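You operate a simulated robot arm through the tools that you are given. There is no shell and no other tool. Be economical: measure what you need, move in short steps, check, and stop when the job is done.

You run a simulated robot arm. Do the job below in one go: nothing can be reset, and whatever is moved stays where it is left.

## Task
Stack the small carton labelled "springs" from the top of the grey bench on top of the small carton that says "washers". Put the green-ring cup on the top of the grey table. Open the left cupboard door, fetch the teal sack clip marked "No. 34" from the top of the grey bench and set it on the left shelf of the blue cupboard and shut the door again. Take the closed yellow sack and put it on the top of the wooden bench. Stack the sealed pot marked "No. 29" from the top of the grey bench on top of the sealed pot marked "No. 26". Open the grey bin lid. The order is free. Set down upright: green-ring cup.

It is judged by the outcome, as a careful person would: the job done as asked, and still so three seconds after it is handed in. It fails if anything else is knocked over, pushed out of place, dropped, spilled or broken. Lids that push on must go on centred and level and be pressed home; caps that screw on are set level and turned clockwise until they are tight.

## Robot
A 7-joint arm with a fingered hand on a trunk, on a base that drives. Base frame: it is fixed to the floor where the robot stands at the start and does not move with it; the origin is under the middle of the robot, x ahead of it, y to its left, z up. Readings come in mm, rad, newtons and seconds.
With the tool pointing down near the work surface it reaches from about 200 to 660 mm from the robot's upright axis, wherever it stands. Its first joint turns from -2.007 to 2.007 rad. Places, roughly: closed yellow sack [500, 1250, 1000]; green-ring cup [750, 500, 1000]; grey bin lid [600, -6300, 900]; left cupboard door [900, 1100, 500]; left shelf of the blue cupboard [800, 1100, 500]; sealed pot [500, 1250, 1000]; small carton [500, 250, 1000]; teal sack clip [500, 750, 1000]; top of the grey table [2300, -2100, 700]; top of the wooden bench [600, -2800, 900]. Payload 3.1 kg.
Tool frame: the origin (TCP) lies between the finger pads and is the grasp point; the fingertips stand 22 mm ahead of it; z points along the fingers, y is the line along which they close. The gripper opens to 112 mm. The gripper's body begins 60 mm behind the TCP. The gripper is a hand of 3 fingers: y runs from the thumb to the fingers, the wrist lies at [0, 0, -218] in the tool frame, and closing takes about 1.5 s.
Orientation is told as [roll, pitch, yaw] about the base's x, y, z axes, in that order, counted from this pose: with the fingers straight down and closing along the base's y, the tool's x points along the base's -x, its y along +y and its z along -z.

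## Interface
- The arm moves only by the tool move_arm. Its argument "deltas" is a list of rows, each a list of 2 entries, a list of its own where there are three numbers: the shift along the tool's x, y, z in mm, then the turn, a rotation vector about the tool's x, y, z in rad. In form: [[[dx, dy, dz], [wx, wy, wz]], ...]. A call has 1 to 12 rows; each row is the pose to reach, as a shift and turn from the pose commanded when the call began, along the tool's axes at that moment. "jaw" is the opening, from 0 (shut) to 1 (fully open), set as the call begins (left out, the last holds). A row lasts 0.2 s, in which the tool goes at most 50 mm and 0.15 rad; a call with a longer step from one row to the next is refused whole, and so is a gripper value outside its range. Where a pose cannot be reached the arm comes as near as it can. A force on the tool above 40 N (or 10 N above the force at the start of the call, whichever is more), or a blocked arm, ends the call early, and 0.2 s more pass. Each finger travels about 108 mm/s and halts on what it meets, pressing with about 29 N; the grip force reading is that of the motor and also rises with nothing between the fingers. The clock runs only during rows and for 0.2 s after the last one: add rows that repeat a pose to give the fingers time. The reply holds the time, the measured pose of the TCP, the force on the tool along the base axes, the opening and the grip force, in the units named above and with some noise, with the torque about the TCP (base axes, N m) and any sound that the robot's microphone picked up.
- Cameras (640 x 400 px; columns grow to the right, rows downward): "scene" is now at [1.8, 184, 1632.2]; the picture's right is [0.42, -0.91, 0.00], its down [-0.76, -0.35, -0.54] and it looks along [0.49, 0.23, -0.84] (base axes); focal length 274 px, centre (320, 200). "wrist" rides on the gripper at [66, 3, -80] in the tool frame; the picture's right is [-0.05, 1.00, 0.00], its down [-0.77, -0.04, -0.64] and it looks along [-0.64, -0.03, 0.77] (tool axes); focal length 275 px, centre (320, 200). There is no depth. A picture from a camera that has moved, and an enlarged one, comes with that camera's place and axes in the base frame and with its lens.
- capture(camera): a new picture of that camera. No time passes.
- move_column(by): slides the trunk up (or, below 0, down) by that many mm; the arm and the scene camera ride with it, the base frame stays. It gives what a move gives, with no picture.
- roll_base(legs): drives the robot by 1 to 6 legs, each [ahead, left, turn to the left] in mm, mm and rad, along the robot's own axes; the way and the turn of a leg run together, so that a leg with both is an arc; at most 1500 mm and 3.142 rad a leg. The arm and the cameras ride along, it lands a little off, and it stops where it bumps. It gives what a move gives.
- move_fingers(finger1, finger2, thumb_bend): sets how far each is bent, from 0 (flat) to 100 (curled in); at 30 the hand is open as for a grip, at 70 the pads meet at the TCP. One left out holds its place. A second passes; each finger stops where it meets its share of the squeeze, and holds until it gets a number again. A gripper value or a shape takes the hand back. It gives what a move gives, with no picture; readings hold the bend of each and the force on the fingers (four entries, about 0 where the hand has none), thumb and palm.
- preshape(shape): the hand has 3 fingers and takes this shape, open, in about a second: jaw (thumb against the fingers, like two jaws); tri (thumb and two fingers); tip (a fingertip pinch); poke (one finger out to press); point (the index stretched); flat (the hand flat); cup (the hand cupped); fist (a fist). The gripper value then closes the fingers along that shape, each until it touches; the sizes above hold for jaw. It gives what a move gives, with no picture.
- turn_head(pan, tilt): turns the head with the scene camera to pan (to the left, within 2.705 rad either way) and tilt (down, from -0.506 to 1.204), counted from straight ahead of the robot. It gives what a move gives.
- enlarge(camera, box): a new picture of the part [left, top, right, bottom] of that camera's present view, enlarged. No time passes.
- job_done(): hands the job in; it is judged then, once.

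Work in short steps. Places have to be worked out from the pictures, the camera data and where the tool is seen: move nearer, look again, correct. Check each grasp and each placing, and mend what went wrong. You have 196 turns and 166 pictures in all, those below and enlarged ones among them. Open the gripper and draw the arm clear of the work before you hand the job in, unless the task says otherwise.

The tools are called after "Call:" as name(argument=value, ...) on one line, values as JSON. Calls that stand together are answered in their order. move_arm: Moves the arm, as the interface text tells. Its arguments: {"type":"object","properties":{"deltas":{"type":"array","items":{"type":"array"}},"jaw":{"type":"number"}},"required":["deltas"]} The other tools are called the same way: move_column (by) slides the trunk up or down; preshape (shape) gives the hand a shape; move_fingers (finger1, finger2, thumb_bend) moves the fingers one by one; roll_base (legs) drives the base; turn_head (pan, tilt) turns the head that bears the scene camera; capture (camera) takes a picture; enlarge (camera, box) takes an enlarged picture of a part of a camera's view; job_done () hands the job in.

At the start:

```text
time: 0.0
eef_pos: [190.4, 224.2, 1135.2]
tcp_rot: [-0.001, 0.0, 0.001]
force: [-0.2, 0.3, 0.4]
torque: [-0.02, -0.01, 0.0]
opening: 111.8
finger_force: 0.1
shape: jaw
bend: [30.0, 30.0, 30.0]
finger forces: [0.0, 0.0, 0.1, 0.0, 0.0, 0.1]
trunk travel left (down, up): [-775.0, 215.0]
robot x, y, heading: [-1.2, 2.0, 0.0]
head pan, tilt: [0.431, 0.995]
```

scene: 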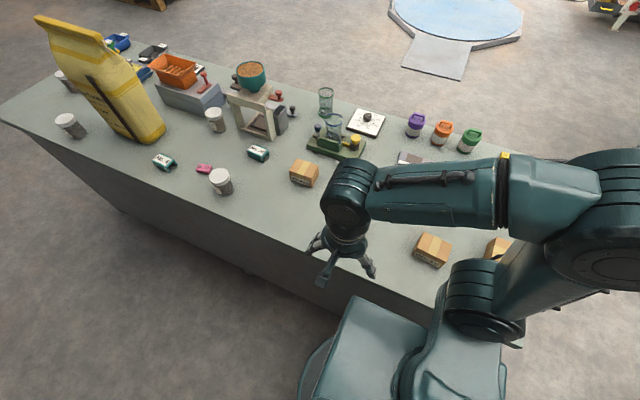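
wrist: 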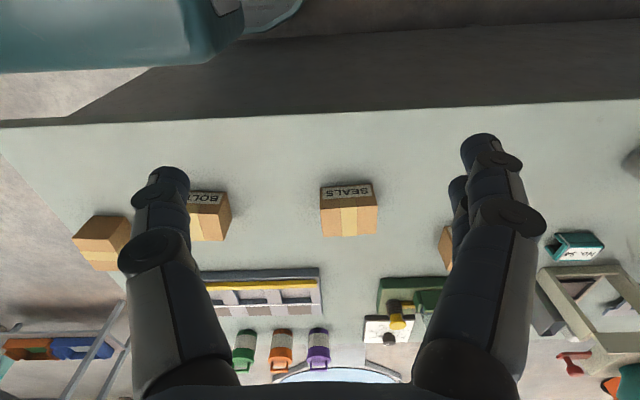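

I start by looking closer at the bench from the head camera to find and read the labels.

Call:
enlarge(camera="scene", box=[30, 10, 300, 210])

Call:
enlarge(camera="scene", box=[280, 70, 540, 270])

Call:
enlarge(camera="wrist", box=[60, 150, 640, 400])

```text
2.00 times, centred on (165, 110) of scene
camera zoom: at [1.8, 184.0, 1632.2], right [0.42, -0.91, 0.0], down [-0.76, -0.35, -0.54], along [0.49, 0.23, -0.84], focal length 548 px, centre (630, 380)
```

zoom: 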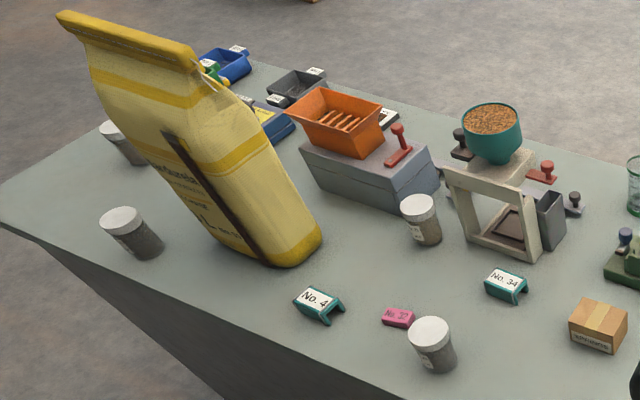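

```text
2.00 times, centred on (410, 170) of scene
camera zoom: at [1.8, 184.0, 1632.2], right [0.42, -0.91, 0.0], down [-0.76, -0.35, -0.54], along [0.49, 0.23, -0.84], focal length 548 px, centre (140, 260)
```

zoom: 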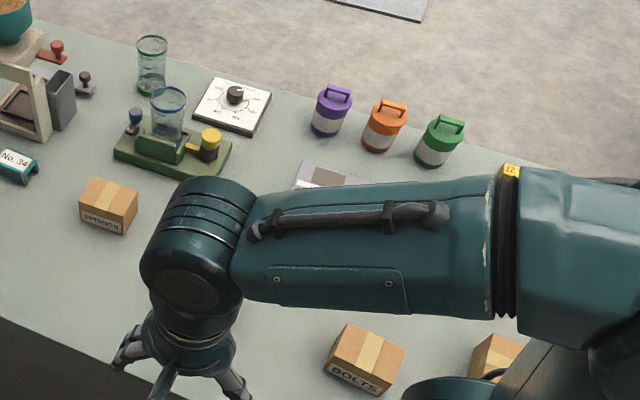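

```text
1.10 times, centred on (350, 275) of wrist
camera zoom: at [125.8, 228.6, 1215.0], right [0.05, 1.0, 0.0], down [0.77, -0.04, 0.64], along [0.64, -0.03, -0.77], focal length 304 px, centre (287, 117)
```

zoom: 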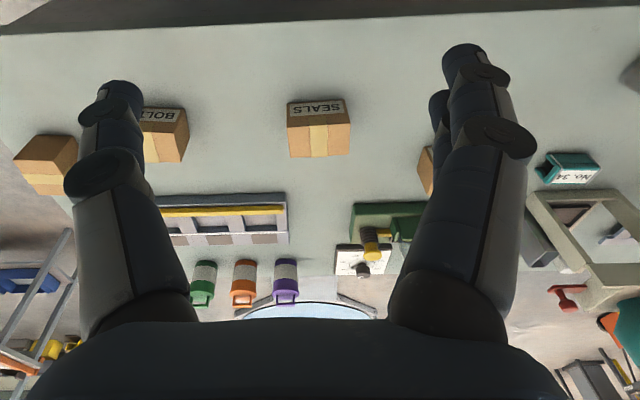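

Reading the small labels needs more zoom; I look at the left carton, the pots and the rightmost carton.

Call:
enlarge(camera="scene", box=[280, 150, 330, 190])

Call:
enlarge(camera="scene", box=[45, 60, 125, 150])

Call:
enlarge(camera="scene", box=[195, 90, 285, 200])

Call:
enlarge(camera="wrist", box=[60, 160, 240, 290])

Call:
enlarge(camera="scene", box=[300, 70, 380, 170])

```text
10.00 times, centred on (305, 170) of scene
camera zoom: at [1.8, 184.0, 1632.2], right [0.42, -0.91, 0.0], down [-0.76, -0.35, -0.54], along [0.49, 0.23, -0.84], focal length 2742 px, centre (470, 500)
```

zoom: 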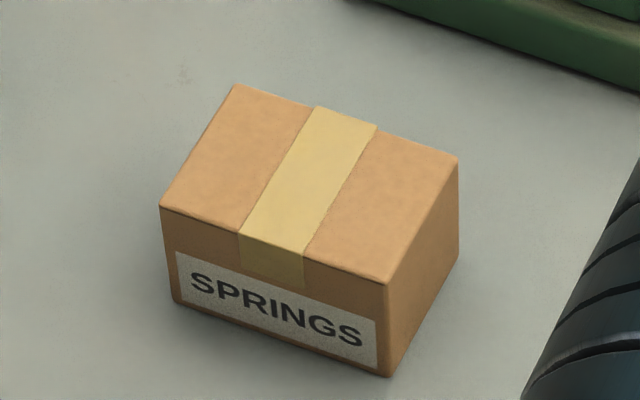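

```text
4.44 times, centred on (85, 105) of scene
camera zoom: at [1.8, 184.0, 1632.2], right [0.42, -0.91, 0.0], down [-0.76, -0.35, -0.54], along [0.49, 0.23, -0.84], focal length 1219 px, centre (1364, 622)
```

zoom: 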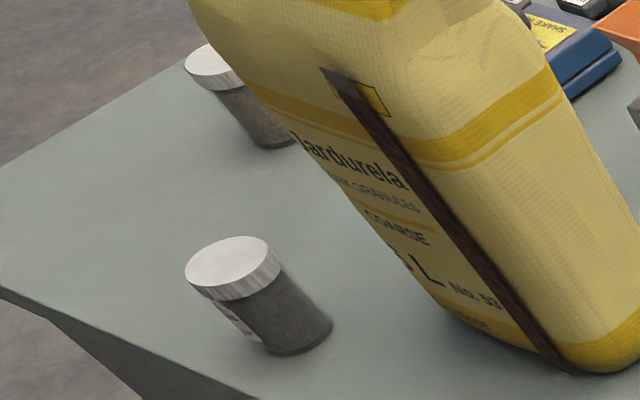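

```text
3.64 times, centred on (240, 145) of scene
camera zoom: at [1.8, 184.0, 1632.2], right [0.42, -0.91, 0.0], down [-0.76, -0.35, -0.54], along [0.49, 0.23, -0.84], focal length 997 px, centre (611, 400)
```

zoom: 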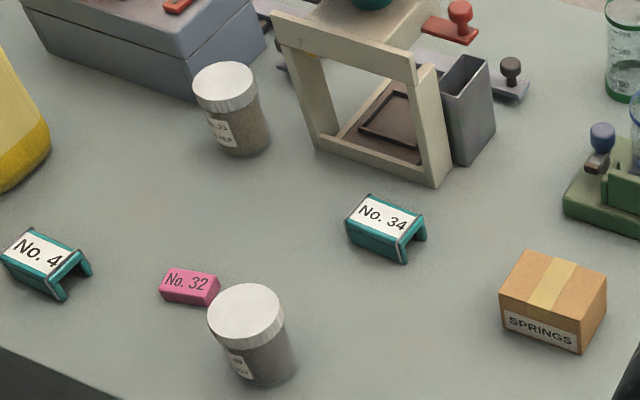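

```text
3.08 times, centred on (150, 225) of wrist
camera zoom: at [125.8, 228.6, 1215.0], right [0.05, 1.0, 0.0], down [0.77, -0.04, 0.64], along [0.64, -0.03, -0.77], focal length 847 px, centre (843, 123)
```

zoom: 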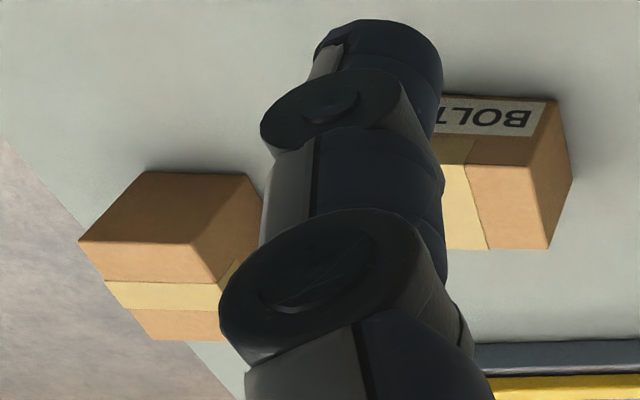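

```text
4.00 times, centred on (340, 120) of scene
camera zoom: at [1.8, 184.0, 1632.2], right [0.42, -0.91, 0.0], down [-0.76, -0.35, -0.54], along [0.49, 0.23, -0.84], focal length 1097 px, centre (240, 520)
```

zoom: 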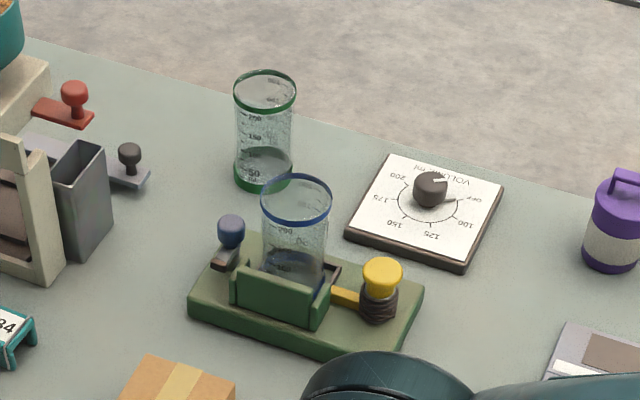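

I pan the head around to see the other furniture and the way clear for the base.

Call:
turn_head(pan=-1.2, tilt=0.35)

Call:
capture(camera="scene")

Call:
turn_head(pan=0.0, tilt=0.4)

Call:
capture(camera="scene")

Call:
turn_head(pan=1.2, tilt=0.5)

Call:
capture(camera="scene")

```text
time: 1.7
eef_pos: [192.8, 226.2, 1134.6]
tcp_rot: [0.0, 0.0, 0.0]
force: [0.3, -0.1, -0.8]
torque: [0.0, 0.01, -0.01]
opening: 112.1
finger_force: 0.1
shape: jaw
bend: [30.0, 30.0, 30.0]
finger forces: [0.0, 0.0, 0.0, 0.1, 0.0, 0.1]
trunk travel left (down, up): [-775.0, 215.0]
robot x, y, heading: [-0.8, 0.3, -0.003]
head pan, tilt: [-1.201, 0.351]
```

```text
155 pictures are left
camera scene: at [-28.0, 68.0, 1686.7], right [-0.93, -0.36, 0.0], down [-0.12, 0.32, -0.94], along [0.34, -0.88, -0.34], focal length 274 px, centre (320, 200)
```

scene: 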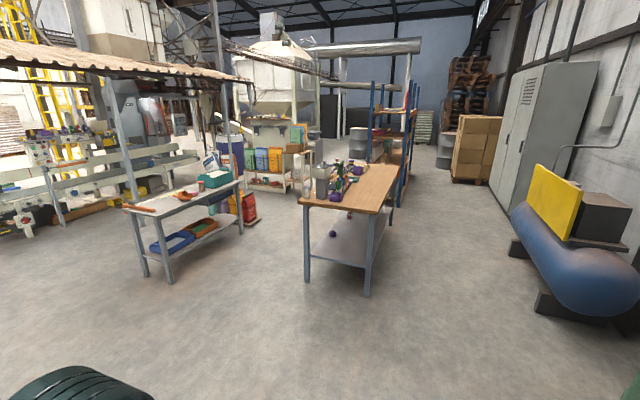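

```text
time: 3.1
eef_pos: [191.6, 225.9, 1135.4]
tcp_rot: [-0.001, -0.001, 0.0]
force: [0.2, 1.1, -1.0]
torque: [-0.02, 0.0, 0.02]
opening: 112.1
finger_force: 0.1
shape: jaw
bend: [30.0, 30.0, 30.0]
finger forces: [0.0, 0.0, 0.0, 0.0, 0.0, 0.0]
trunk travel left (down, up): [-775.0, 215.0]
robot x, y, heading: [-2.0, 2.8, -0.002]
head pan, tilt: [0.0, 0.4]
```

```text
154 pictures are left
camera scene: at [30.9, 154.6, 1682.2], right [0.0, -1.0, 0.0], down [-0.39, 0.0, -0.92], along [0.92, 0.0, -0.39], focal length 274 px, centre (320, 200)
```

scene: 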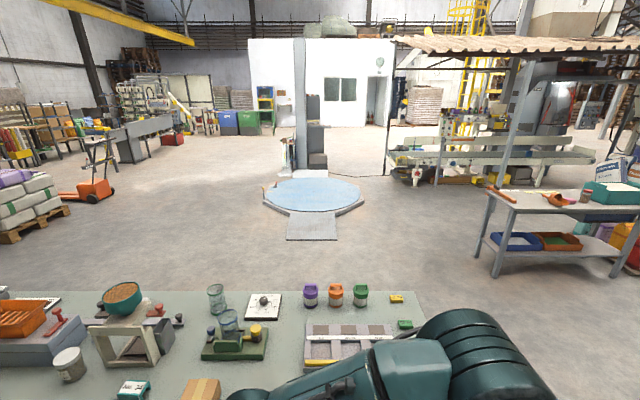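

```text
time: 4.5
eef_pos: [191.2, 225.9, 1135.5]
tcp_rot: [0.0, 0.001, 0.001]
force: [0.2, -0.2, -0.1]
torque: [0.0, 0.01, 0.0]
opening: 111.7
finger_force: 0.1
shape: jaw
bend: [30.0, 30.0, 30.0]
finger forces: [0.0, 0.1, 0.0, 0.0, 0.0, 0.1]
trunk travel left (down, up): [-775.0, 215.0]
robot x, y, heading: [-2.6, -3.5, -0.0]
head pan, tilt: [1.201, 0.499]
```

```text
153 pictures are left
camera scene: at [-28.7, 239.6, 1673.0], right [0.93, -0.36, 0.0], down [-0.17, -0.45, -0.88], along [0.32, 0.82, -0.48], focal length 274 px, centre (320, 200)
```

scene: 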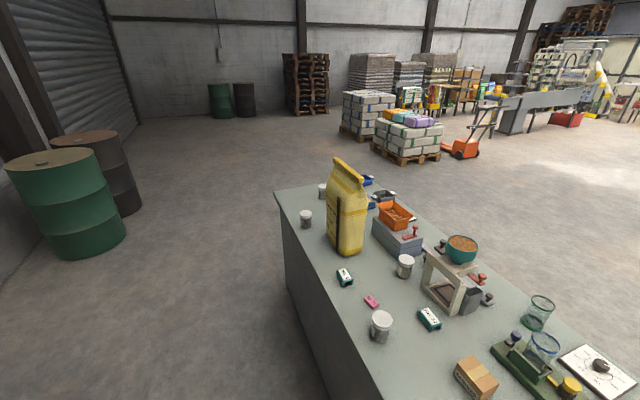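

The bench spans x≈270–970 and the cupboard should be on its far side (+x). I strafe left 300 mm so both the springs carton (~516, 485) and the rightmost carton (~445, -153) are in reach, and look with the wrist camera.

Call:
roll_base(legs=[[0, 300, 0]])

Call:
turn_head(pan=-0.5, tilt=0.9)

Call:
capture(camera="scene")

Call:
capture(camera="wrist")

```text
time: 6.5
eef_pos: [185.4, 523.5, 1136.1]
tcp_rot: [-0.001, -0.001, 0.015]
force: [-0.2, 0.0, 0.7]
torque: [-0.05, 0.02, -0.01]
opening: 112.0
finger_force: 0.0
shape: jaw
bend: [30.0, 30.0, 30.0]
finger forces: [0.1, 0.0, 0.0, 0.1, 0.0, 0.0]
trunk travel left (down, up): [-775.0, 215.0]
robot x, y, heading: [-3.2, 295.4, 0.017]
head pan, tilt: [1.201, 0.499]
```

```text
time: 8.2
eef_pos: [185.6, 524.4, 1134.9]
tcp_rot: [0.001, 0.0, 0.017]
force: [0.3, 0.6, 0.3]
torque: [-0.03, 0.02, -0.02]
opening: 111.8
finger_force: 0.0
shape: jaw
bend: [30.0, 30.0, 30.0]
finger forces: [0.0, 0.0, 0.1, 0.0, 0.0, 0.1]
trunk travel left (down, up): [-775.0, 215.0]
robot x, y, heading: [-1.6, 299.6, 0.022]
head pan, tilt: [-0.499, 0.901]
```

```text
152 pictures are left
camera scene: at [0.2, 414.4, 1639.2], right [-0.46, -0.89, 0.0], down [-0.69, 0.36, -0.62], along [0.55, -0.29, -0.78], focal length 274 px, centre (320, 200)
```

scene: 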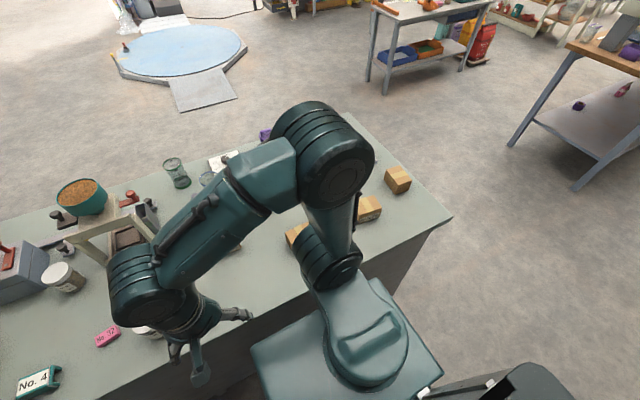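

```text
151 pictures are left
camera wrist: at [119.6, 526.3, 1215.0], right [0.03, 1.0, 0.0], down [0.77, -0.02, 0.64], along [0.64, -0.02, -0.77], focal length 275 px, centre (320, 200)
```

wrist: 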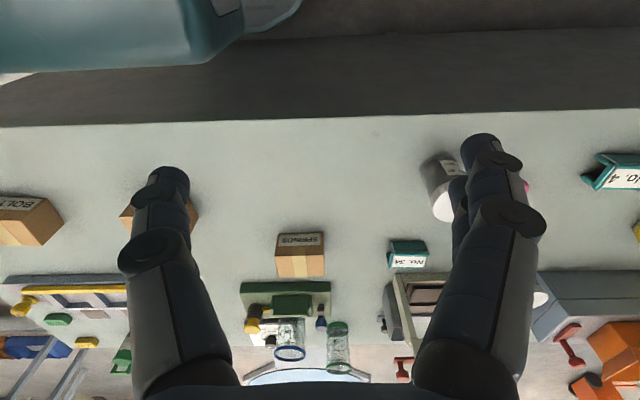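

The arm clears things. I zoom on the rightmost carton and the springs carton for details.

Call:
enlarge(camera="scene", box=[340, 150, 440, 230])

Call:
enlarge(camera="wrist", box=[240, 200, 480, 380])

```text
5.00 times, centred on (390, 190) of scene
camera zoom: at [0.2, 414.4, 1639.2], right [-0.46, -0.89, 0.0], down [-0.69, 0.36, -0.62], along [0.55, -0.29, -0.78], focal length 1371 px, centre (-30, 250)
```

zoom: 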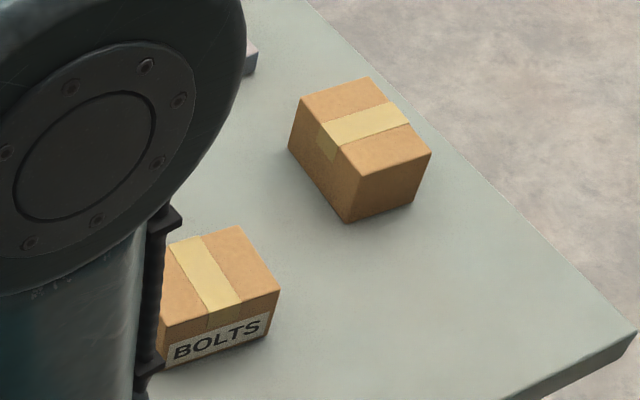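

```text
2.22 times, centred on (360, 290) of wrist
camera zoom: at [119.6, 526.3, 1215.0], right [0.03, 1.0, 0.0], down [0.77, -0.02, 0.64], along [0.64, -0.02, -0.77], focal length 612 px, centre (231, 0)
```

zoom: 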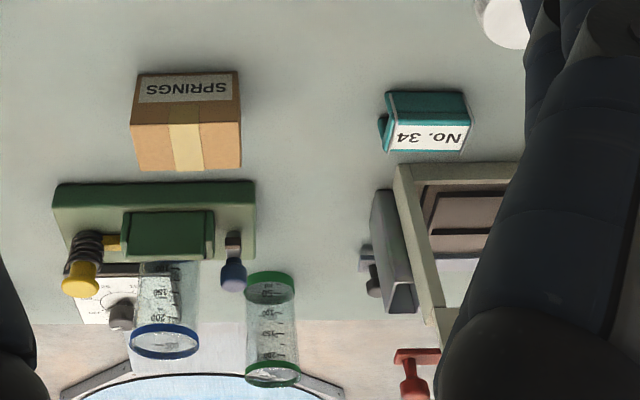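

Springs carton top ≈(503, 479, 928), long side along y; washers ≈(474, -153), long side nearly along x. I move above springs while turning the tool +90° so the fingers close along x.

Call:
move_arm(deltas=[[[-29, -5, 5], [0, 0, -0.141]], [[-58, -9, 10], [0, 0, -0.282]], [[-86, -14, 15], [0, 0, -0.423]], [[-115, -18, 20], [0, 0, -0.565]], [[-144, -23, 25], [0, 0, -0.706]], [[-172, -27, 30], [0, 0, -0.847]], [[-201, -32, 35], [0, 0, -0.988]], [[-230, -36, 40], [0, 0, -1.129]], [[-259, -41, 45], [0, 0, -1.27]], [[-287, -45, 50], [0, 0, -1.412]], [[-316, -50, 55], [0, 0, -1.553]], [[-316, -50, 55], [0, 0, -1.553]]], jaw=1)

Call:
capture(camera="wrist")

Call:
turn_head(pan=0.2, tilt=0.95)

Call:
capture(camera="scene")

```text
time: 10.8
eef_pos: [503.1, 476.2, 1076.5]
tcp_rot: [-0.001, 0.001, 1.572]
force: [0.1, 0.2, 0.1]
torque: [0.0, -0.01, 0.01]
opening: 112.1
finger_force: 0.1
shape: jaw
bend: [30.0, 30.0, 30.0]
finger forces: [0.0, 0.0, 0.0, 0.0, 0.1, 0.0]
trunk travel left (down, up): [-775.0, 215.0]
robot x, y, heading: [-6.1, 292.9, 0.018]
head pan, tilt: [-0.499, 0.901]
```

```text
148 pictures are left
camera wrist: at [499.8, 410.1, 1156.2], right [-1.0, 0.05, 0.0], down [0.04, 0.77, 0.64], along [0.03, 0.64, -0.77], focal length 275 px, centre (320, 200)
```

wrist: 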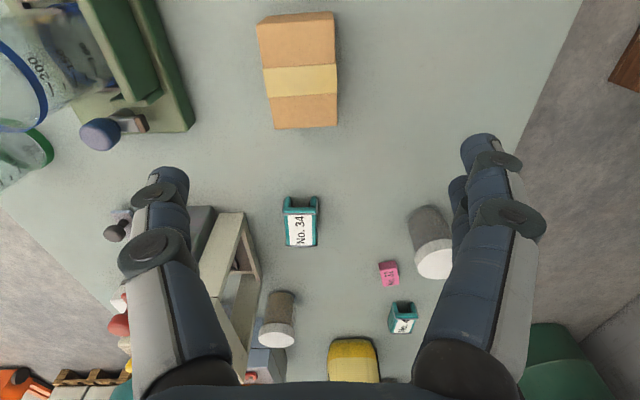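

```text
time: 11.9
eef_pos: [502.8, 476.8, 1075.3]
tcp_rot: [0.001, -0.001, 1.568]
force: [-0.3, 0.7, 0.1]
torque: [0.0, 0.02, -0.01]
opening: 111.9
finger_force: 0.0
shape: jaw
bend: [30.0, 30.0, 30.0]
finger forces: [0.1, 0.1, 0.1, 0.0, 0.0, 0.0]
trunk travel left (down, up): [-775.0, 215.0]
robot x, y, heading: [-1.3, 295.6, 0.016]
head pan, tilt: [0.201, 0.949]
```

```text
147 pictures are left
camera scene: at [4.4, 465.0, 1635.5], right [0.21, -0.98, 0.0], down [-0.79, -0.17, -0.58], along [0.57, 0.12, -0.81], focal length 274 px, centre (320, 200)
```

scene: 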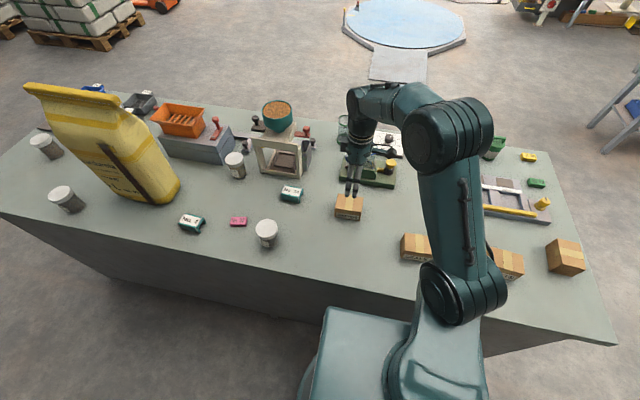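

The carton is centred ~16 mm further in +x (≈519, 475), yaw aligned. I correct and descend to TCP z≈908, with the jaw open.

Call:
move_arm(deltas=[[[0, -16, 40]], [[0, -16, 80]], [[0, -16, 120]], [[0, -16, 145]], [[0, -16, 168]], [[0, -16, 168]]])

Call:
capture(camera="wrist")

```text
refused: a row must be a list of 2 entries
```

```text
146 pictures are left
camera wrist: at [500.0, 410.3, 1155.9], right [-1.0, 0.05, 0.0], down [0.04, 0.77, 0.64], along [0.03, 0.64, -0.77], focal length 275 px, centre (320, 200)
```

wrist: 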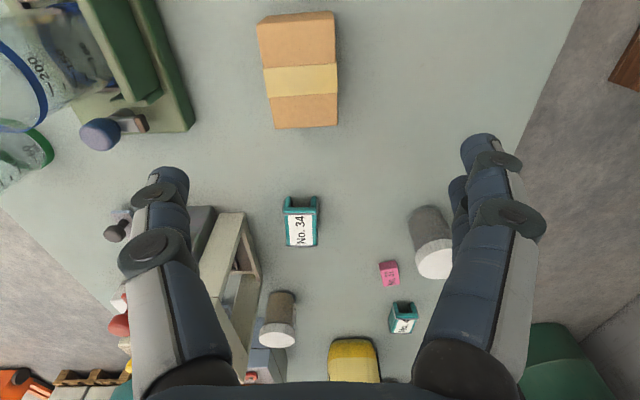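

Rows need the turn entry too; I send the same descent again.

Call:
move_arm(deltas=[[[0, -16, 40], [0, 0, 0]], [[0, -16, 80], [0, 0, 0]], [[0, -16, 120], [0, 0, 0]], [[0, -16, 145], [0, 0, 0]], [[0, -16, 168], [0, 0, 0]], [[0, -16, 168], [0, 0, 0]]])

Call:
enlarge(camera="scene", box=[300, 150, 400, 230])

Call:
capture(camera="wrist")

```text
time: 13.3
eef_pos: [518.5, 479.7, 910.5]
tcp_rot: [0.0, 0.001, 1.569]
force: [0.2, -0.3, 0.4]
torque: [-0.02, 0.01, 0.0]
opening: 111.9
finger_force: 0.1
shape: jaw
bend: [30.0, 30.0, 30.0]
finger forces: [0.1, 0.0, 0.0, 0.1, 0.0, 0.1]
trunk travel left (down, up): [-775.0, 215.0]
robot x, y, heading: [-4.1, 296.7, 0.021]
head pan, tilt: [0.201, 0.949]
```

```text
5.00 times, centred on (350, 190) of scene
camera zoom: at [4.2, 465.0, 1635.5], right [0.22, -0.98, 0.0], down [-0.79, -0.18, -0.58], along [0.57, 0.13, -0.81], focal length 1371 px, centre (170, 250)
```

zoom: 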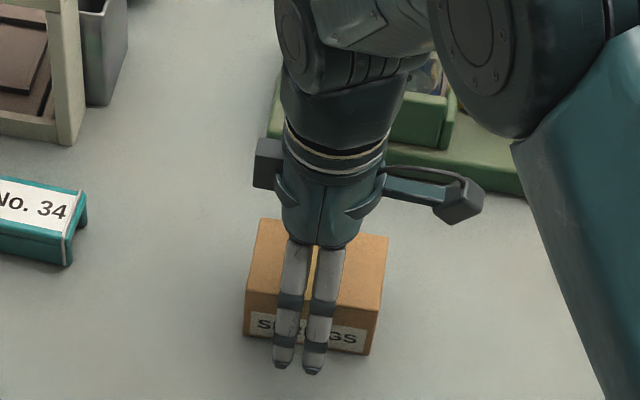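

```text
144 pictures are left
camera wrist: at [516.3, 414.7, 991.0], right [-1.0, 0.05, 0.0], down [0.04, 0.77, 0.64], along [0.03, 0.64, -0.77], focal length 275 px, centre (320, 200)
```

wrist: 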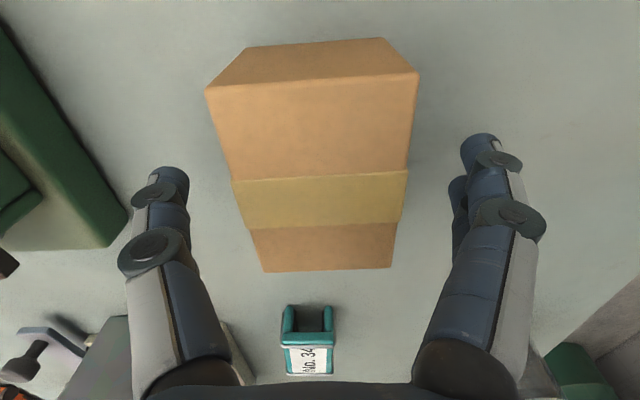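

The fingers straddle the carton. I lower 15 mm more and close.

Call:
move_arm(deltas=[[[2, 0, 15], [0, 0, 0]], [[2, 0, 15], [0, 0, 0]]])

Call:
move_arm(deltas=[[[0, 0, 0], [0, 0, 0]], [[0, 0, 0], [0, 0, 0]], [[0, 0, 0], [0, 0, 0]], [[0, 0, 0], [0, 0, 0]], [[0, 0, 0], [0, 0, 0]], [[0, 0, 0], [0, 0, 0]], [[0, 0, 0], [0, 0, 0]], [[0, 0, 0], [0, 0, 0]]], jaw=0)

Call:
capture(camera="wrist")

```text
time: 13.9
eef_pos: [518.4, 478.5, 898.2]
tcp_rot: [0.001, 0.0, 1.568]
force: [0.2, 0.3, -0.4]
torque: [0.0, 0.0, -0.02]
opening: 111.9
finger_force: 0.0
shape: jaw
bend: [30.0, 30.0, 30.0]
finger forces: [0.1, 0.0, 0.0, 0.1, 0.1, 0.0]
trunk travel left (down, up): [-775.0, 215.0]
robot x, y, heading: [-4.2, 295.0, 0.019]
head pan, tilt: [0.201, 0.949]
```

```text
time: 15.7
eef_pos: [518.7, 477.7, 898.1]
tcp_rot: [0.001, 0.0, 1.568]
force: [0.2, 0.2, -0.1]
torque: [-0.02, 0.01, -0.02]
opening: 53.3
finger_force: 28.7
shape: jaw
bend: [73.0, 73.0, 70.0]
finger forces: [13.2, 13.1, 0.0, 0.1, 26.3, 0.1]
trunk travel left (down, up): [-775.0, 215.0]
robot x, y, heading: [-0.5, 299.0, 0.012]
head pan, tilt: [0.201, 0.949]
```

```text
143 pictures are left
camera wrist: at [516.4, 412.0, 977.7], right [-1.0, 0.05, 0.0], down [0.04, 0.77, 0.64], along [0.03, 0.64, -0.77], focal length 275 px, centre (320, 200)
```

wrist: 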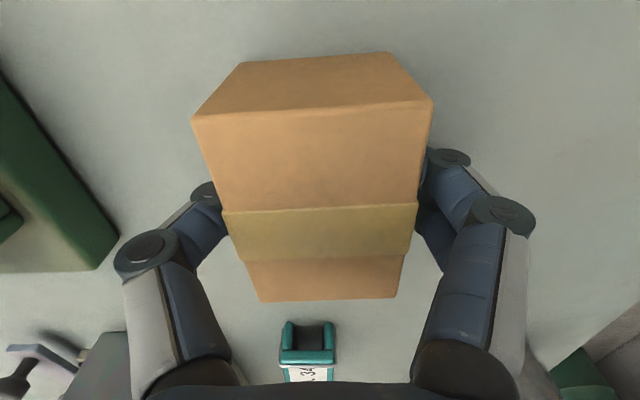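

Grip is firm (53 mm wide, top at z≈917). I lift 140 mm and carry towards the washers carton.

Call:
move_arm(deltas=[[[0, 0, -45], [0, 0, 0]], [[0, 0, -90], [0, 0, 0]], [[0, 0, -140], [0, 0, 0]], [[45, 8, -140], [0, 0, 0]], [[90, 16, -140], [0, 0, 0]], [[135, 24, -140], [0, 0, 0]], [[180, 32, -140], [0, 0, 0]], [[225, 40, -140], [0, 0, 0]], [[250, 48, -140], [0, 0, 0]]])

Call:
move_arm(deltas=[[[30, 0, 0], [0, 0, 0.145]], [[60, 0, 0], [0, 0, 0.29]], [[95, 0, 0], [0, 0, 0.435]], [[130, 0, 0], [0, 0, 0.58]], [[165, 0, 0], [0, 0, 0.725]], [[200, 0, 0], [0, 0, 0.87]], [[235, 0, 0], [0, 0, 1.015]], [[270, 0, 0], [0, 0, 1.16]], [[300, 0, 0], [0, 0, 1.305]], [[310, 0, 0], [0, 0, 1.45]], [[310, 0, 0], [0, 0, 1.59]], [[310, 0, 0], [0, 0, 1.71]]])

Call:
capture(camera="wrist")

Call:
turn_head(pan=-0.8, tilt=0.8)

Call:
capture(camera="scene")

```text
time: 17.7
eef_pos: [469.6, 225.1, 1039.2]
tcp_rot: [-0.002, -0.001, 1.57]
force: [-0.6, 0.6, -1.8]
torque: [-0.01, -0.01, -0.01]
opening: 53.5
finger_force: 28.7
shape: jaw
bend: [73.0, 73.0, 70.0]
finger forces: [13.2, 13.1, 0.0, 0.1, 26.2, 0.0]
trunk travel left (down, up): [-775.0, 215.0]
robot x, y, heading: [-6.4, 296.3, 0.017]
head pan, tilt: [0.201, 0.949]
```

```text
time: 20.3
eef_pos: [470.1, -83.7, 1035.8]
tcp_rot: [0.001, 0.0, -0.143]
force: [-0.2, -0.2, -2.3]
torque: [0.0, -0.01, 0.0]
opening: 53.3
finger_force: 28.6
shape: jaw
bend: [73.0, 73.0, 70.0]
finger forces: [13.2, 13.2, 0.1, 0.0, 26.3, 0.0]
trunk travel left (down, up): [-775.0, 215.0]
robot x, y, heading: [0.2, 293.9, 0.018]
head pan, tilt: [0.201, 0.949]
```

```text
142 pictures are left
camera wrist: at [405.5, -71.6, 1116.1], right [0.19, 0.98, 0.0], down [0.76, -0.15, 0.64], along [0.62, -0.12, -0.77], focal length 275 px, centre (320, 200)
```

wrist: 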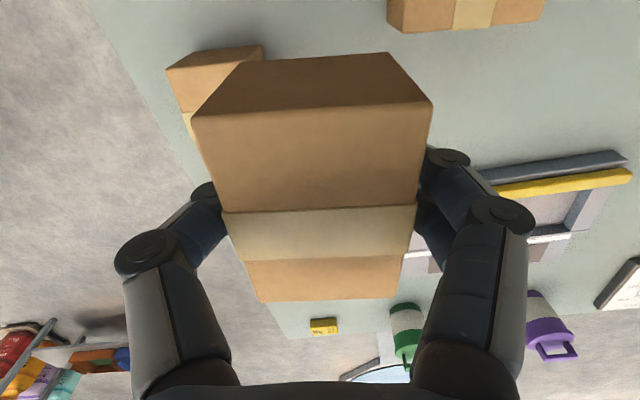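

```text
time: 21.6
eef_pos: [470.5, -85.4, 1037.3]
tcp_rot: [0.001, 0.0, -0.14]
force: [0.6, 0.6, -1.9]
torque: [0.04, 0.03, -0.02]
opening: 53.2
finger_force: 28.7
shape: jaw
bend: [73.0, 73.0, 70.0]
finger forces: [13.2, 13.2, 0.0, 0.1, 26.3, 0.1]
trunk travel left (down, up): [-775.0, 215.0]
robot x, y, heading: [-3.8, 293.2, 0.013]
head pan, tilt: [-0.799, 0.799]
```

```text
141 pictures are left
camera scene: at [-9.0, 392.1, 1647.1], right [-0.7, -0.71, 0.0], down [-0.51, 0.51, -0.7], along [0.49, -0.49, -0.72], focal length 274 px, centre (320, 200)
```

scene: 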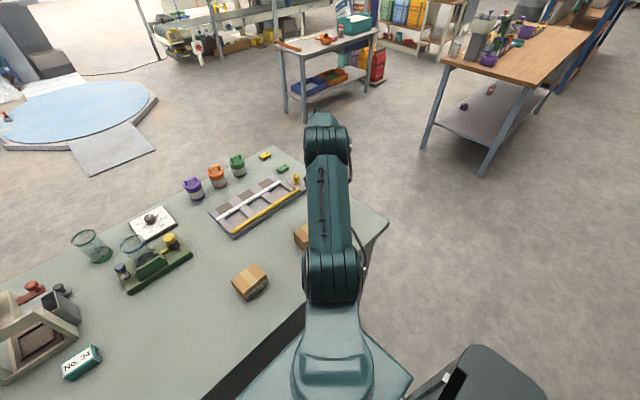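

The held carton hides the washers carton. I shift the tool back ~110 mm to +y to see it beside the held one.

Call:
move_arm(deltas=[[[0, 50, 0], [0, 0, 0]], [[0, 100, 0], [0, 0, 0]], [[0, 110, 0], [0, 0, 0]]])

Call:
capture(camera="wrist")

Call:
enlarge(camera="scene", box=[260, 180, 400, 280])

```text
time: 22.4
eef_pos: [484.6, 25.8, 1036.0]
tcp_rot: [0.001, 0.0, -0.141]
force: [-0.6, 0.0, -1.9]
torque: [0.01, -0.01, -0.02]
opening: 53.3
finger_force: 28.9
shape: jaw
bend: [73.0, 73.0, 70.0]
finger forces: [13.3, 13.2, 0.1, 0.0, 26.5, 0.0]
trunk travel left (down, up): [-775.0, 215.0]
robot x, y, heading: [0.9, 294.9, 0.015]
head pan, tilt: [-0.799, 0.799]
```

```text
140 pictures are left
camera wrist: at [419.3, 38.5, 1115.7], right [0.19, 0.98, 0.0], down [0.76, -0.14, 0.64], along [0.62, -0.12, -0.77], focal length 275 px, centre (320, 200)
```

wrist: 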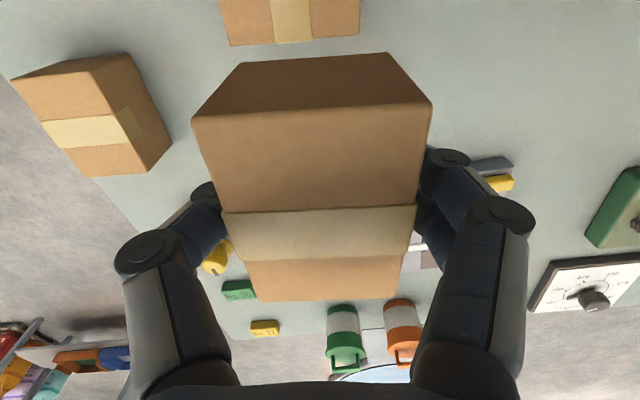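

```text
4.00 times, centred on (330, 230) of scene
camera zoom: at [-9.1, 391.5, 1647.1], right [-0.71, -0.71, 0.0], down [-0.51, 0.51, -0.7], along [0.49, -0.49, -0.72], focal length 1097 px, centre (280, 80)
```

zoom: 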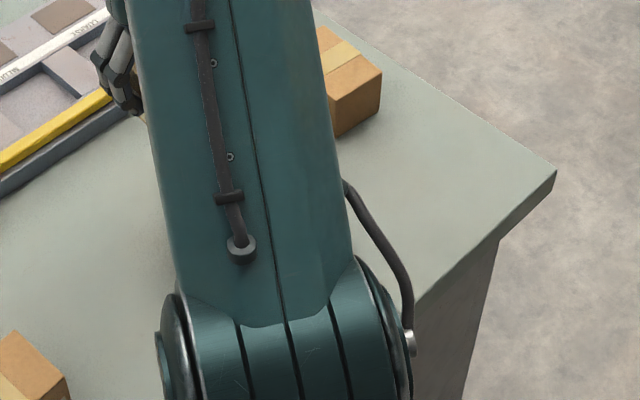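

I enlarge the washers carton in the wrist view.

Call:
enlarge(camera="wrist", box=[0, 40, 190, 190])

```text
2.67 times, centred on (95, 115) of wrist
camera zoom: at [419.3, 38.5, 1115.7], right [0.19, 0.98, 0.0], down [0.76, -0.14, 0.64], along [0.62, -0.12, -0.77], focal length 734 px, centre (920, 427)
```

zoom: 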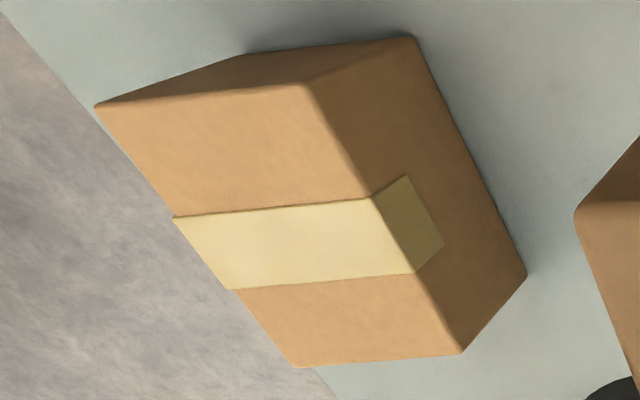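

Washers centre ≈(478, -158), long axis ≈ -6°. I bring the held carton over it and lower to just above.

Call:
move_arm(deltas=[[[-6, -46, 0], [0, 0, -0.018]], [[-12, -92, 0], [0, 0, -0.036]], [[-18, -138, 0], [0, 0, -0.036]], [[-23, -182, 0], [0, 0, -0.036]], [[-23, -182, 25], [0, 0, -0.036]], [[-23, -182, 50], [0, 0, -0.036]], [[-23, -182, 50], [0, 0, -0.036]]])

Call:
capture(camera="wrist")

Call:
turn_head(pan=-1.05, tilt=0.8)

Call:
capture(camera="scene")

```text
time: 24.0
eef_pos: [471.9, -144.2, 991.4]
tcp_rot: [0.0, 0.001, -0.105]
force: [0.2, 0.4, -1.8]
torque: [-0.02, 0.01, 0.04]
opening: 53.2
finger_force: 29.1
shape: jaw
bend: [73.0, 73.0, 70.0]
finger forces: [13.4, 13.2, 0.1, 0.1, 26.4, 0.0]
out of reach, approached as far as the arm can: row 4, 5, 6, 7
trunk travel left (down, up): [-775.0, 215.0]
robot x, y, heading: [-2.3, 295.7, 0.015]
head pan, tilt: [-0.799, 0.799]
```

```text
137 pictures are left
camera wrist: at [406.1, -133.9, 1070.4], right [0.15, 0.99, 0.0], down [0.76, -0.12, 0.64], along [0.63, -0.1, -0.77], focal length 275 px, centre (320, 200)
```

wrist: 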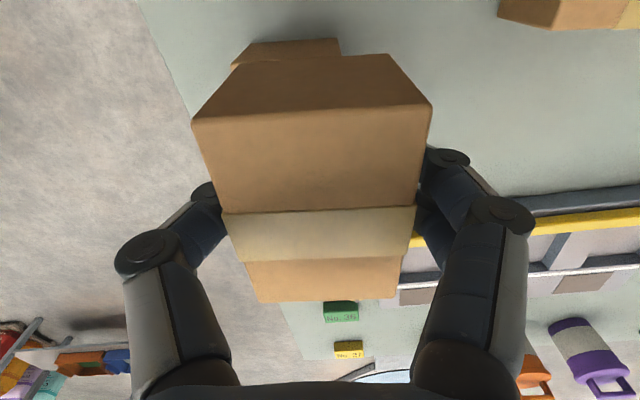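

```text
time: 24.8
eef_pos: [472.2, -144.4, 991.3]
tcp_rot: [0.001, -0.001, -0.105]
force: [0.1, 0.3, -1.6]
torque: [-0.01, 0.02, 0.01]
opening: 52.9
finger_force: 29.0
shape: jaw
bend: [73.0, 73.0, 70.0]
finger forces: [13.3, 13.2, 0.0, 0.1, 26.5, 0.0]
trunk travel left (down, up): [-775.0, 215.0]
robot x, y, heading: [-4.4, 295.7, 0.02]
head pan, tilt: [-1.051, 0.799]
```

```text
136 pictures are left
camera scene: at [-24.9, 379.4, 1647.1], right [-0.86, -0.51, 0.0], down [-0.37, 0.62, -0.7], along [0.36, -0.6, -0.72], focal length 274 px, centre (320, 200)
```

scene: 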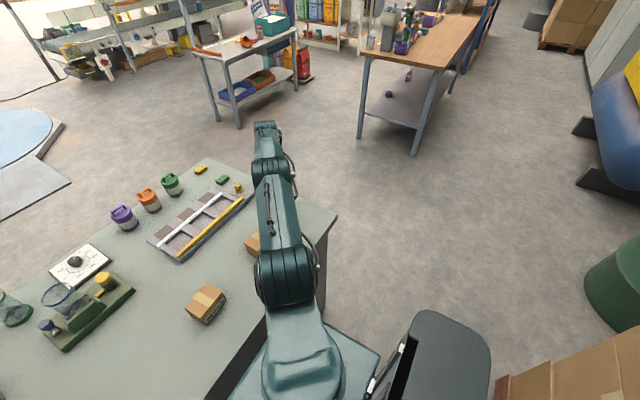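

That's at the reach limit. I roll the base 130 mm right (held carton stays above the washers height) and then correct.

Call:
roll_base(legs=[[0, -130, 0]])

```text
time: 26.1
eef_pos: [475.6, -276.4, 989.6]
tcp_rot: [0.0, 0.0, -0.101]
force: [-1.3, 0.3, -1.3]
torque: [0.02, -0.01, 0.0]
opening: 53.0
finger_force: 29.0
shape: jaw
bend: [73.0, 73.0, 70.0]
finger forces: [13.3, 13.1, 0.0, 0.1, 26.5, 0.0]
trunk travel left (down, up): [-775.0, 215.0]
robot x, y, heading: [-1.2, 160.7, 0.022]
head pan, tilt: [-1.051, 0.799]
```

Call:
move_arm(deltas=[[[2, 40, 0], [0, 0, 0]], [[4, 80, 0], [0, 0, 0]], [[5.5, 119, 0], [0, 0, 0]], [[5.5, 119, 0], [0, 0, 0]]])

Call:
capture(camera="wrist")

Call:
capture(camera="scene")

```text
time: 27.1
eef_pos: [478.9, -160.4, 988.5]
tcp_rot: [0.0, 0.0, -0.1]
force: [0.8, 0.4, -2.6]
torque: [0.03, 0.01, 0.0]
opening: 52.9
finger_force: 28.9
shape: jaw
bend: [73.0, 73.0, 70.0]
finger forces: [13.1, 13.1, 0.0, 0.0, 26.4, 0.0]
trunk travel left (down, up): [-775.0, 215.0]
robot x, y, heading: [1.8, 163.9, 0.018]
head pan, tilt: [-1.051, 0.799]
```

```text
135 pictures are left
camera wrist: at [414.3, -150.7, 1068.9], right [0.15, 0.99, 0.0], down [0.76, -0.11, 0.64], along [0.63, -0.09, -0.77], focal length 275 px, centre (320, 200)
```

wrist: 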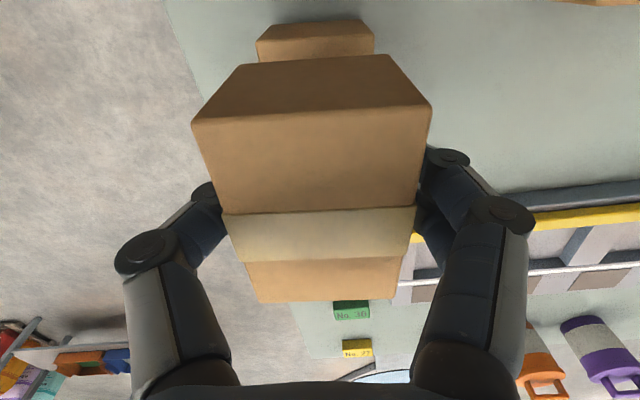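

```text
134 pictures are left
camera scene: at [-23.1, 245.9, 1647.2], right [-0.86, -0.51, 0.0], down [-0.37, 0.62, -0.7], along [0.36, -0.6, -0.72], focal length 274 px, centre (320, 200)
```

scene: 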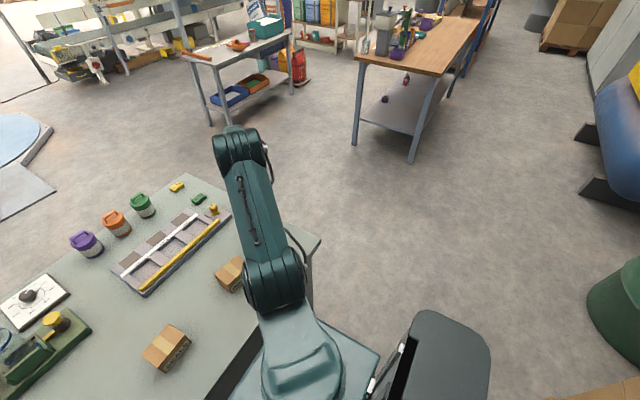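

Call:
enlarge(camera="wrist", box=[180, 0, 440, 140])

```text
2.46 times, centred on (310, 70) of wrist
camera zoom: at [414.3, -150.7, 1068.9], right [0.15, 0.99, 0.0], down [0.76, -0.11, 0.64], along [0.63, -0.09, -0.77], focal length 678 px, centre (345, 520)
```

zoom: 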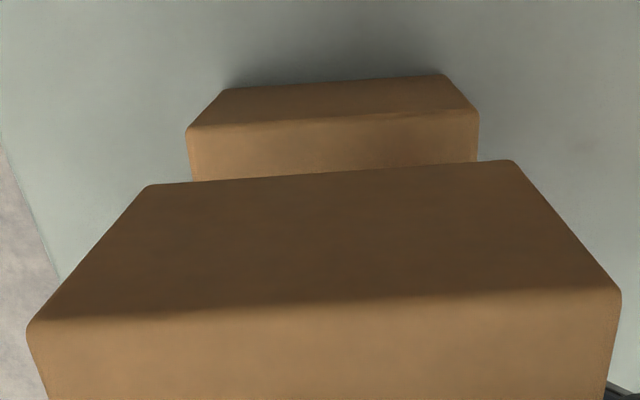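

The held carton lines up with the washers carton within 2 mm; the gap is about 34 mm. I lower 26 mm, then slowly until contact.

Call:
move_arm(deltas=[[[0, 0, 13], [0, 0, 0]], [[0, 0, 26], [0, 0, 0]], [[0, 0, 29], [0, 0, 0]], [[0, 0, 32], [0, 0, 0]], [[0, 0, 34], [0, 0, 0]], [[0, 0, 36], [0, 0, 0]], [[0, 0, 38], [0, 0, 0]], [[0, 0, 40], [0, 0, 0]]])

Call:
enlarge(camera="wrist", box=[180, 0, 440, 140])

```text
time: 28.9
eef_pos: [484.2, -155.4, 952.7]
tcp_rot: [-0.003, -0.001, -0.101]
force: [0.8, -0.5, 7.1]
torque: [0.05, -0.04, -0.01]
opening: 53.0
finger_force: 28.9
shape: jaw
bend: [73.0, 73.0, 70.0]
finger forces: [13.7, 13.7, 0.0, 0.1, 28.3, 0.1]
trunk travel left (down, up): [-775.0, 215.0]
robot x, y, heading: [2.7, 163.8, 0.019]
head pan, tilt: [-1.051, 0.799]
```

```text
2.46 times, centred on (310, 70) of wrist
camera zoom: at [417.3, -145.5, 1031.8], right [0.15, 0.99, 0.0], down [0.76, -0.11, 0.64], along [0.63, -0.09, -0.77], focal length 678 px, centre (345, 520)
```

zoom: 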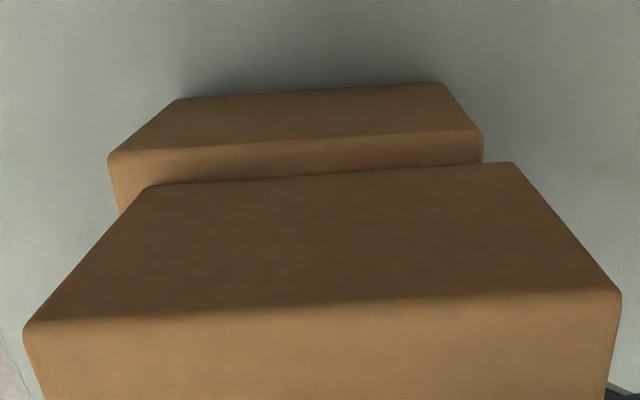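

It touches but has drifted about 5 mm in +y and 4 mm in +x. I lift 5 mm, shift back and set down again.

Call:
move_arm(deltas=[[[0, 0, -5], [0, 0, 0]], [[4, -5, -5], [0, 0, 0]], [[4, -5, -5], [0, 0, 0]]])

Call:
enlarge(camera="wrist", box=[180, 0, 440, 140])

```text
time: 29.6
eef_pos: [478.2, -160.5, 956.3]
tcp_rot: [0.001, 0.001, -0.101]
force: [0.2, -0.1, -2.3]
torque: [0.03, 0.01, 0.02]
opening: 52.9
finger_force: 28.9
shape: jaw
bend: [73.0, 73.0, 70.0]
finger forces: [13.8, 13.8, 0.1, 0.0, 27.9, 0.0]
trunk travel left (down, up): [-775.0, 215.0]
robot x, y, heading: [-2.8, 163.4, 0.023]
head pan, tilt: [-1.051, 0.799]
```

```text
2.46 times, centred on (310, 70) of wrist
camera zoom: at [413.2, -149.5, 1035.6], right [0.15, 0.99, 0.0], down [0.76, -0.11, 0.64], along [0.63, -0.09, -0.77], focal length 678 px, centre (345, 520)
```

zoom: 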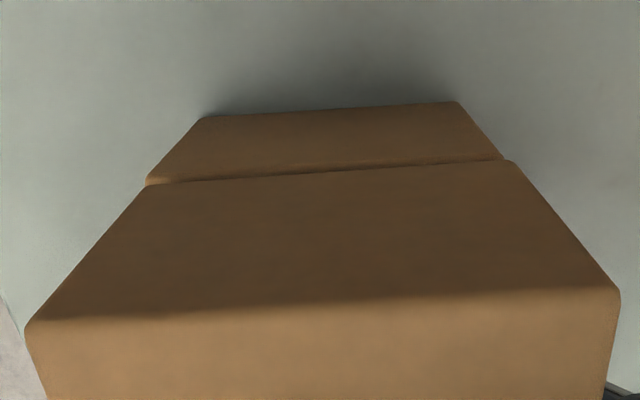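

Now aligned. I lower until contact, then open and retract straight up.

Call:
move_arm(deltas=[[[0, 1, 2], [0, 0, 0]], [[0, 1, 4], [0, 0, 0]], [[0, 1, 5], [0, 0, 0]]])

Call:
move_arm(deltas=[[[0, 0, 0], [0, 0, 0]], [[0, 0, 0], [0, 0, 0]], [[0, 0, 0], [0, 0, 0]], [[0, 0, 0], [0, 0, 0]]], jaw=1)

Call:
move_arm(deltas=[[[0, 0, -30], [0, 0, 0]], [[0, 0, -80], [0, 0, 0]], [[0, 0, -130], [0, 0, 0]], [[0, 50, -150], [0, 0, 0]], [[0, 100, -150], [0, 0, 0]]])

Call:
capture(camera="wrist")

```text
time: 30.4
eef_pos: [478.0, -159.2, 952.2]
tcp_rot: [-0.002, -0.002, -0.1]
force: [0.6, -0.5, 6.1]
torque: [0.05, -0.02, -0.01]
opening: 52.8
finger_force: 28.5
shape: jaw
bend: [73.0, 73.0, 70.0]
finger forces: [14.0, 13.8, 0.0, 0.0, 28.2, 0.1]
trunk travel left (down, up): [-775.0, 215.0]
robot x, y, heading: [2.6, 164.2, 0.017]
head pan, tilt: [-1.051, 0.799]
```

```text
time: 31.4
eef_pos: [478.6, -158.1, 952.0]
tcp_rot: [0.0, 0.002, -0.102]
force: [-0.3, -1.0, -0.4]
torque: [0.0, 0.03, 0.01]
opening: 112.0
finger_force: 0.1
shape: jaw
bend: [30.0, 30.0, 30.0]
finger forces: [0.0, 0.0, 0.0, 0.1, 0.0, 0.0]
trunk travel left (down, up): [-775.0, 215.0]
robot x, y, heading: [-0.4, 164.1, 0.025]
head pan, tilt: [-1.051, 0.799]
```

```text
refused: row 4 steps farther than a row can; nothing moved
```

```text
130 pictures are left
camera wrist: at [413.1, -149.5, 1031.1], right [0.15, 0.99, 0.0], down [0.76, -0.11, 0.64], along [0.63, -0.09, -0.77], focal length 275 px, centre (320, 200)
```

wrist: 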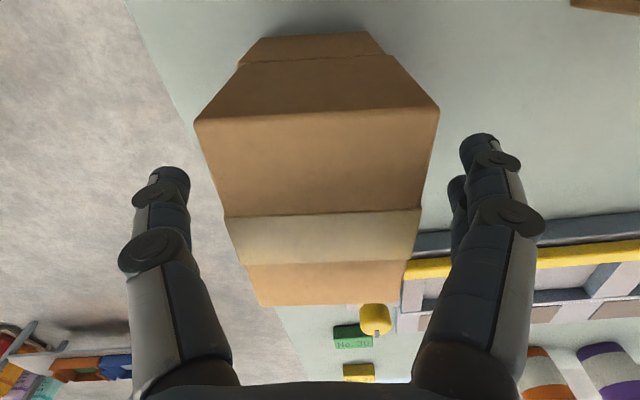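

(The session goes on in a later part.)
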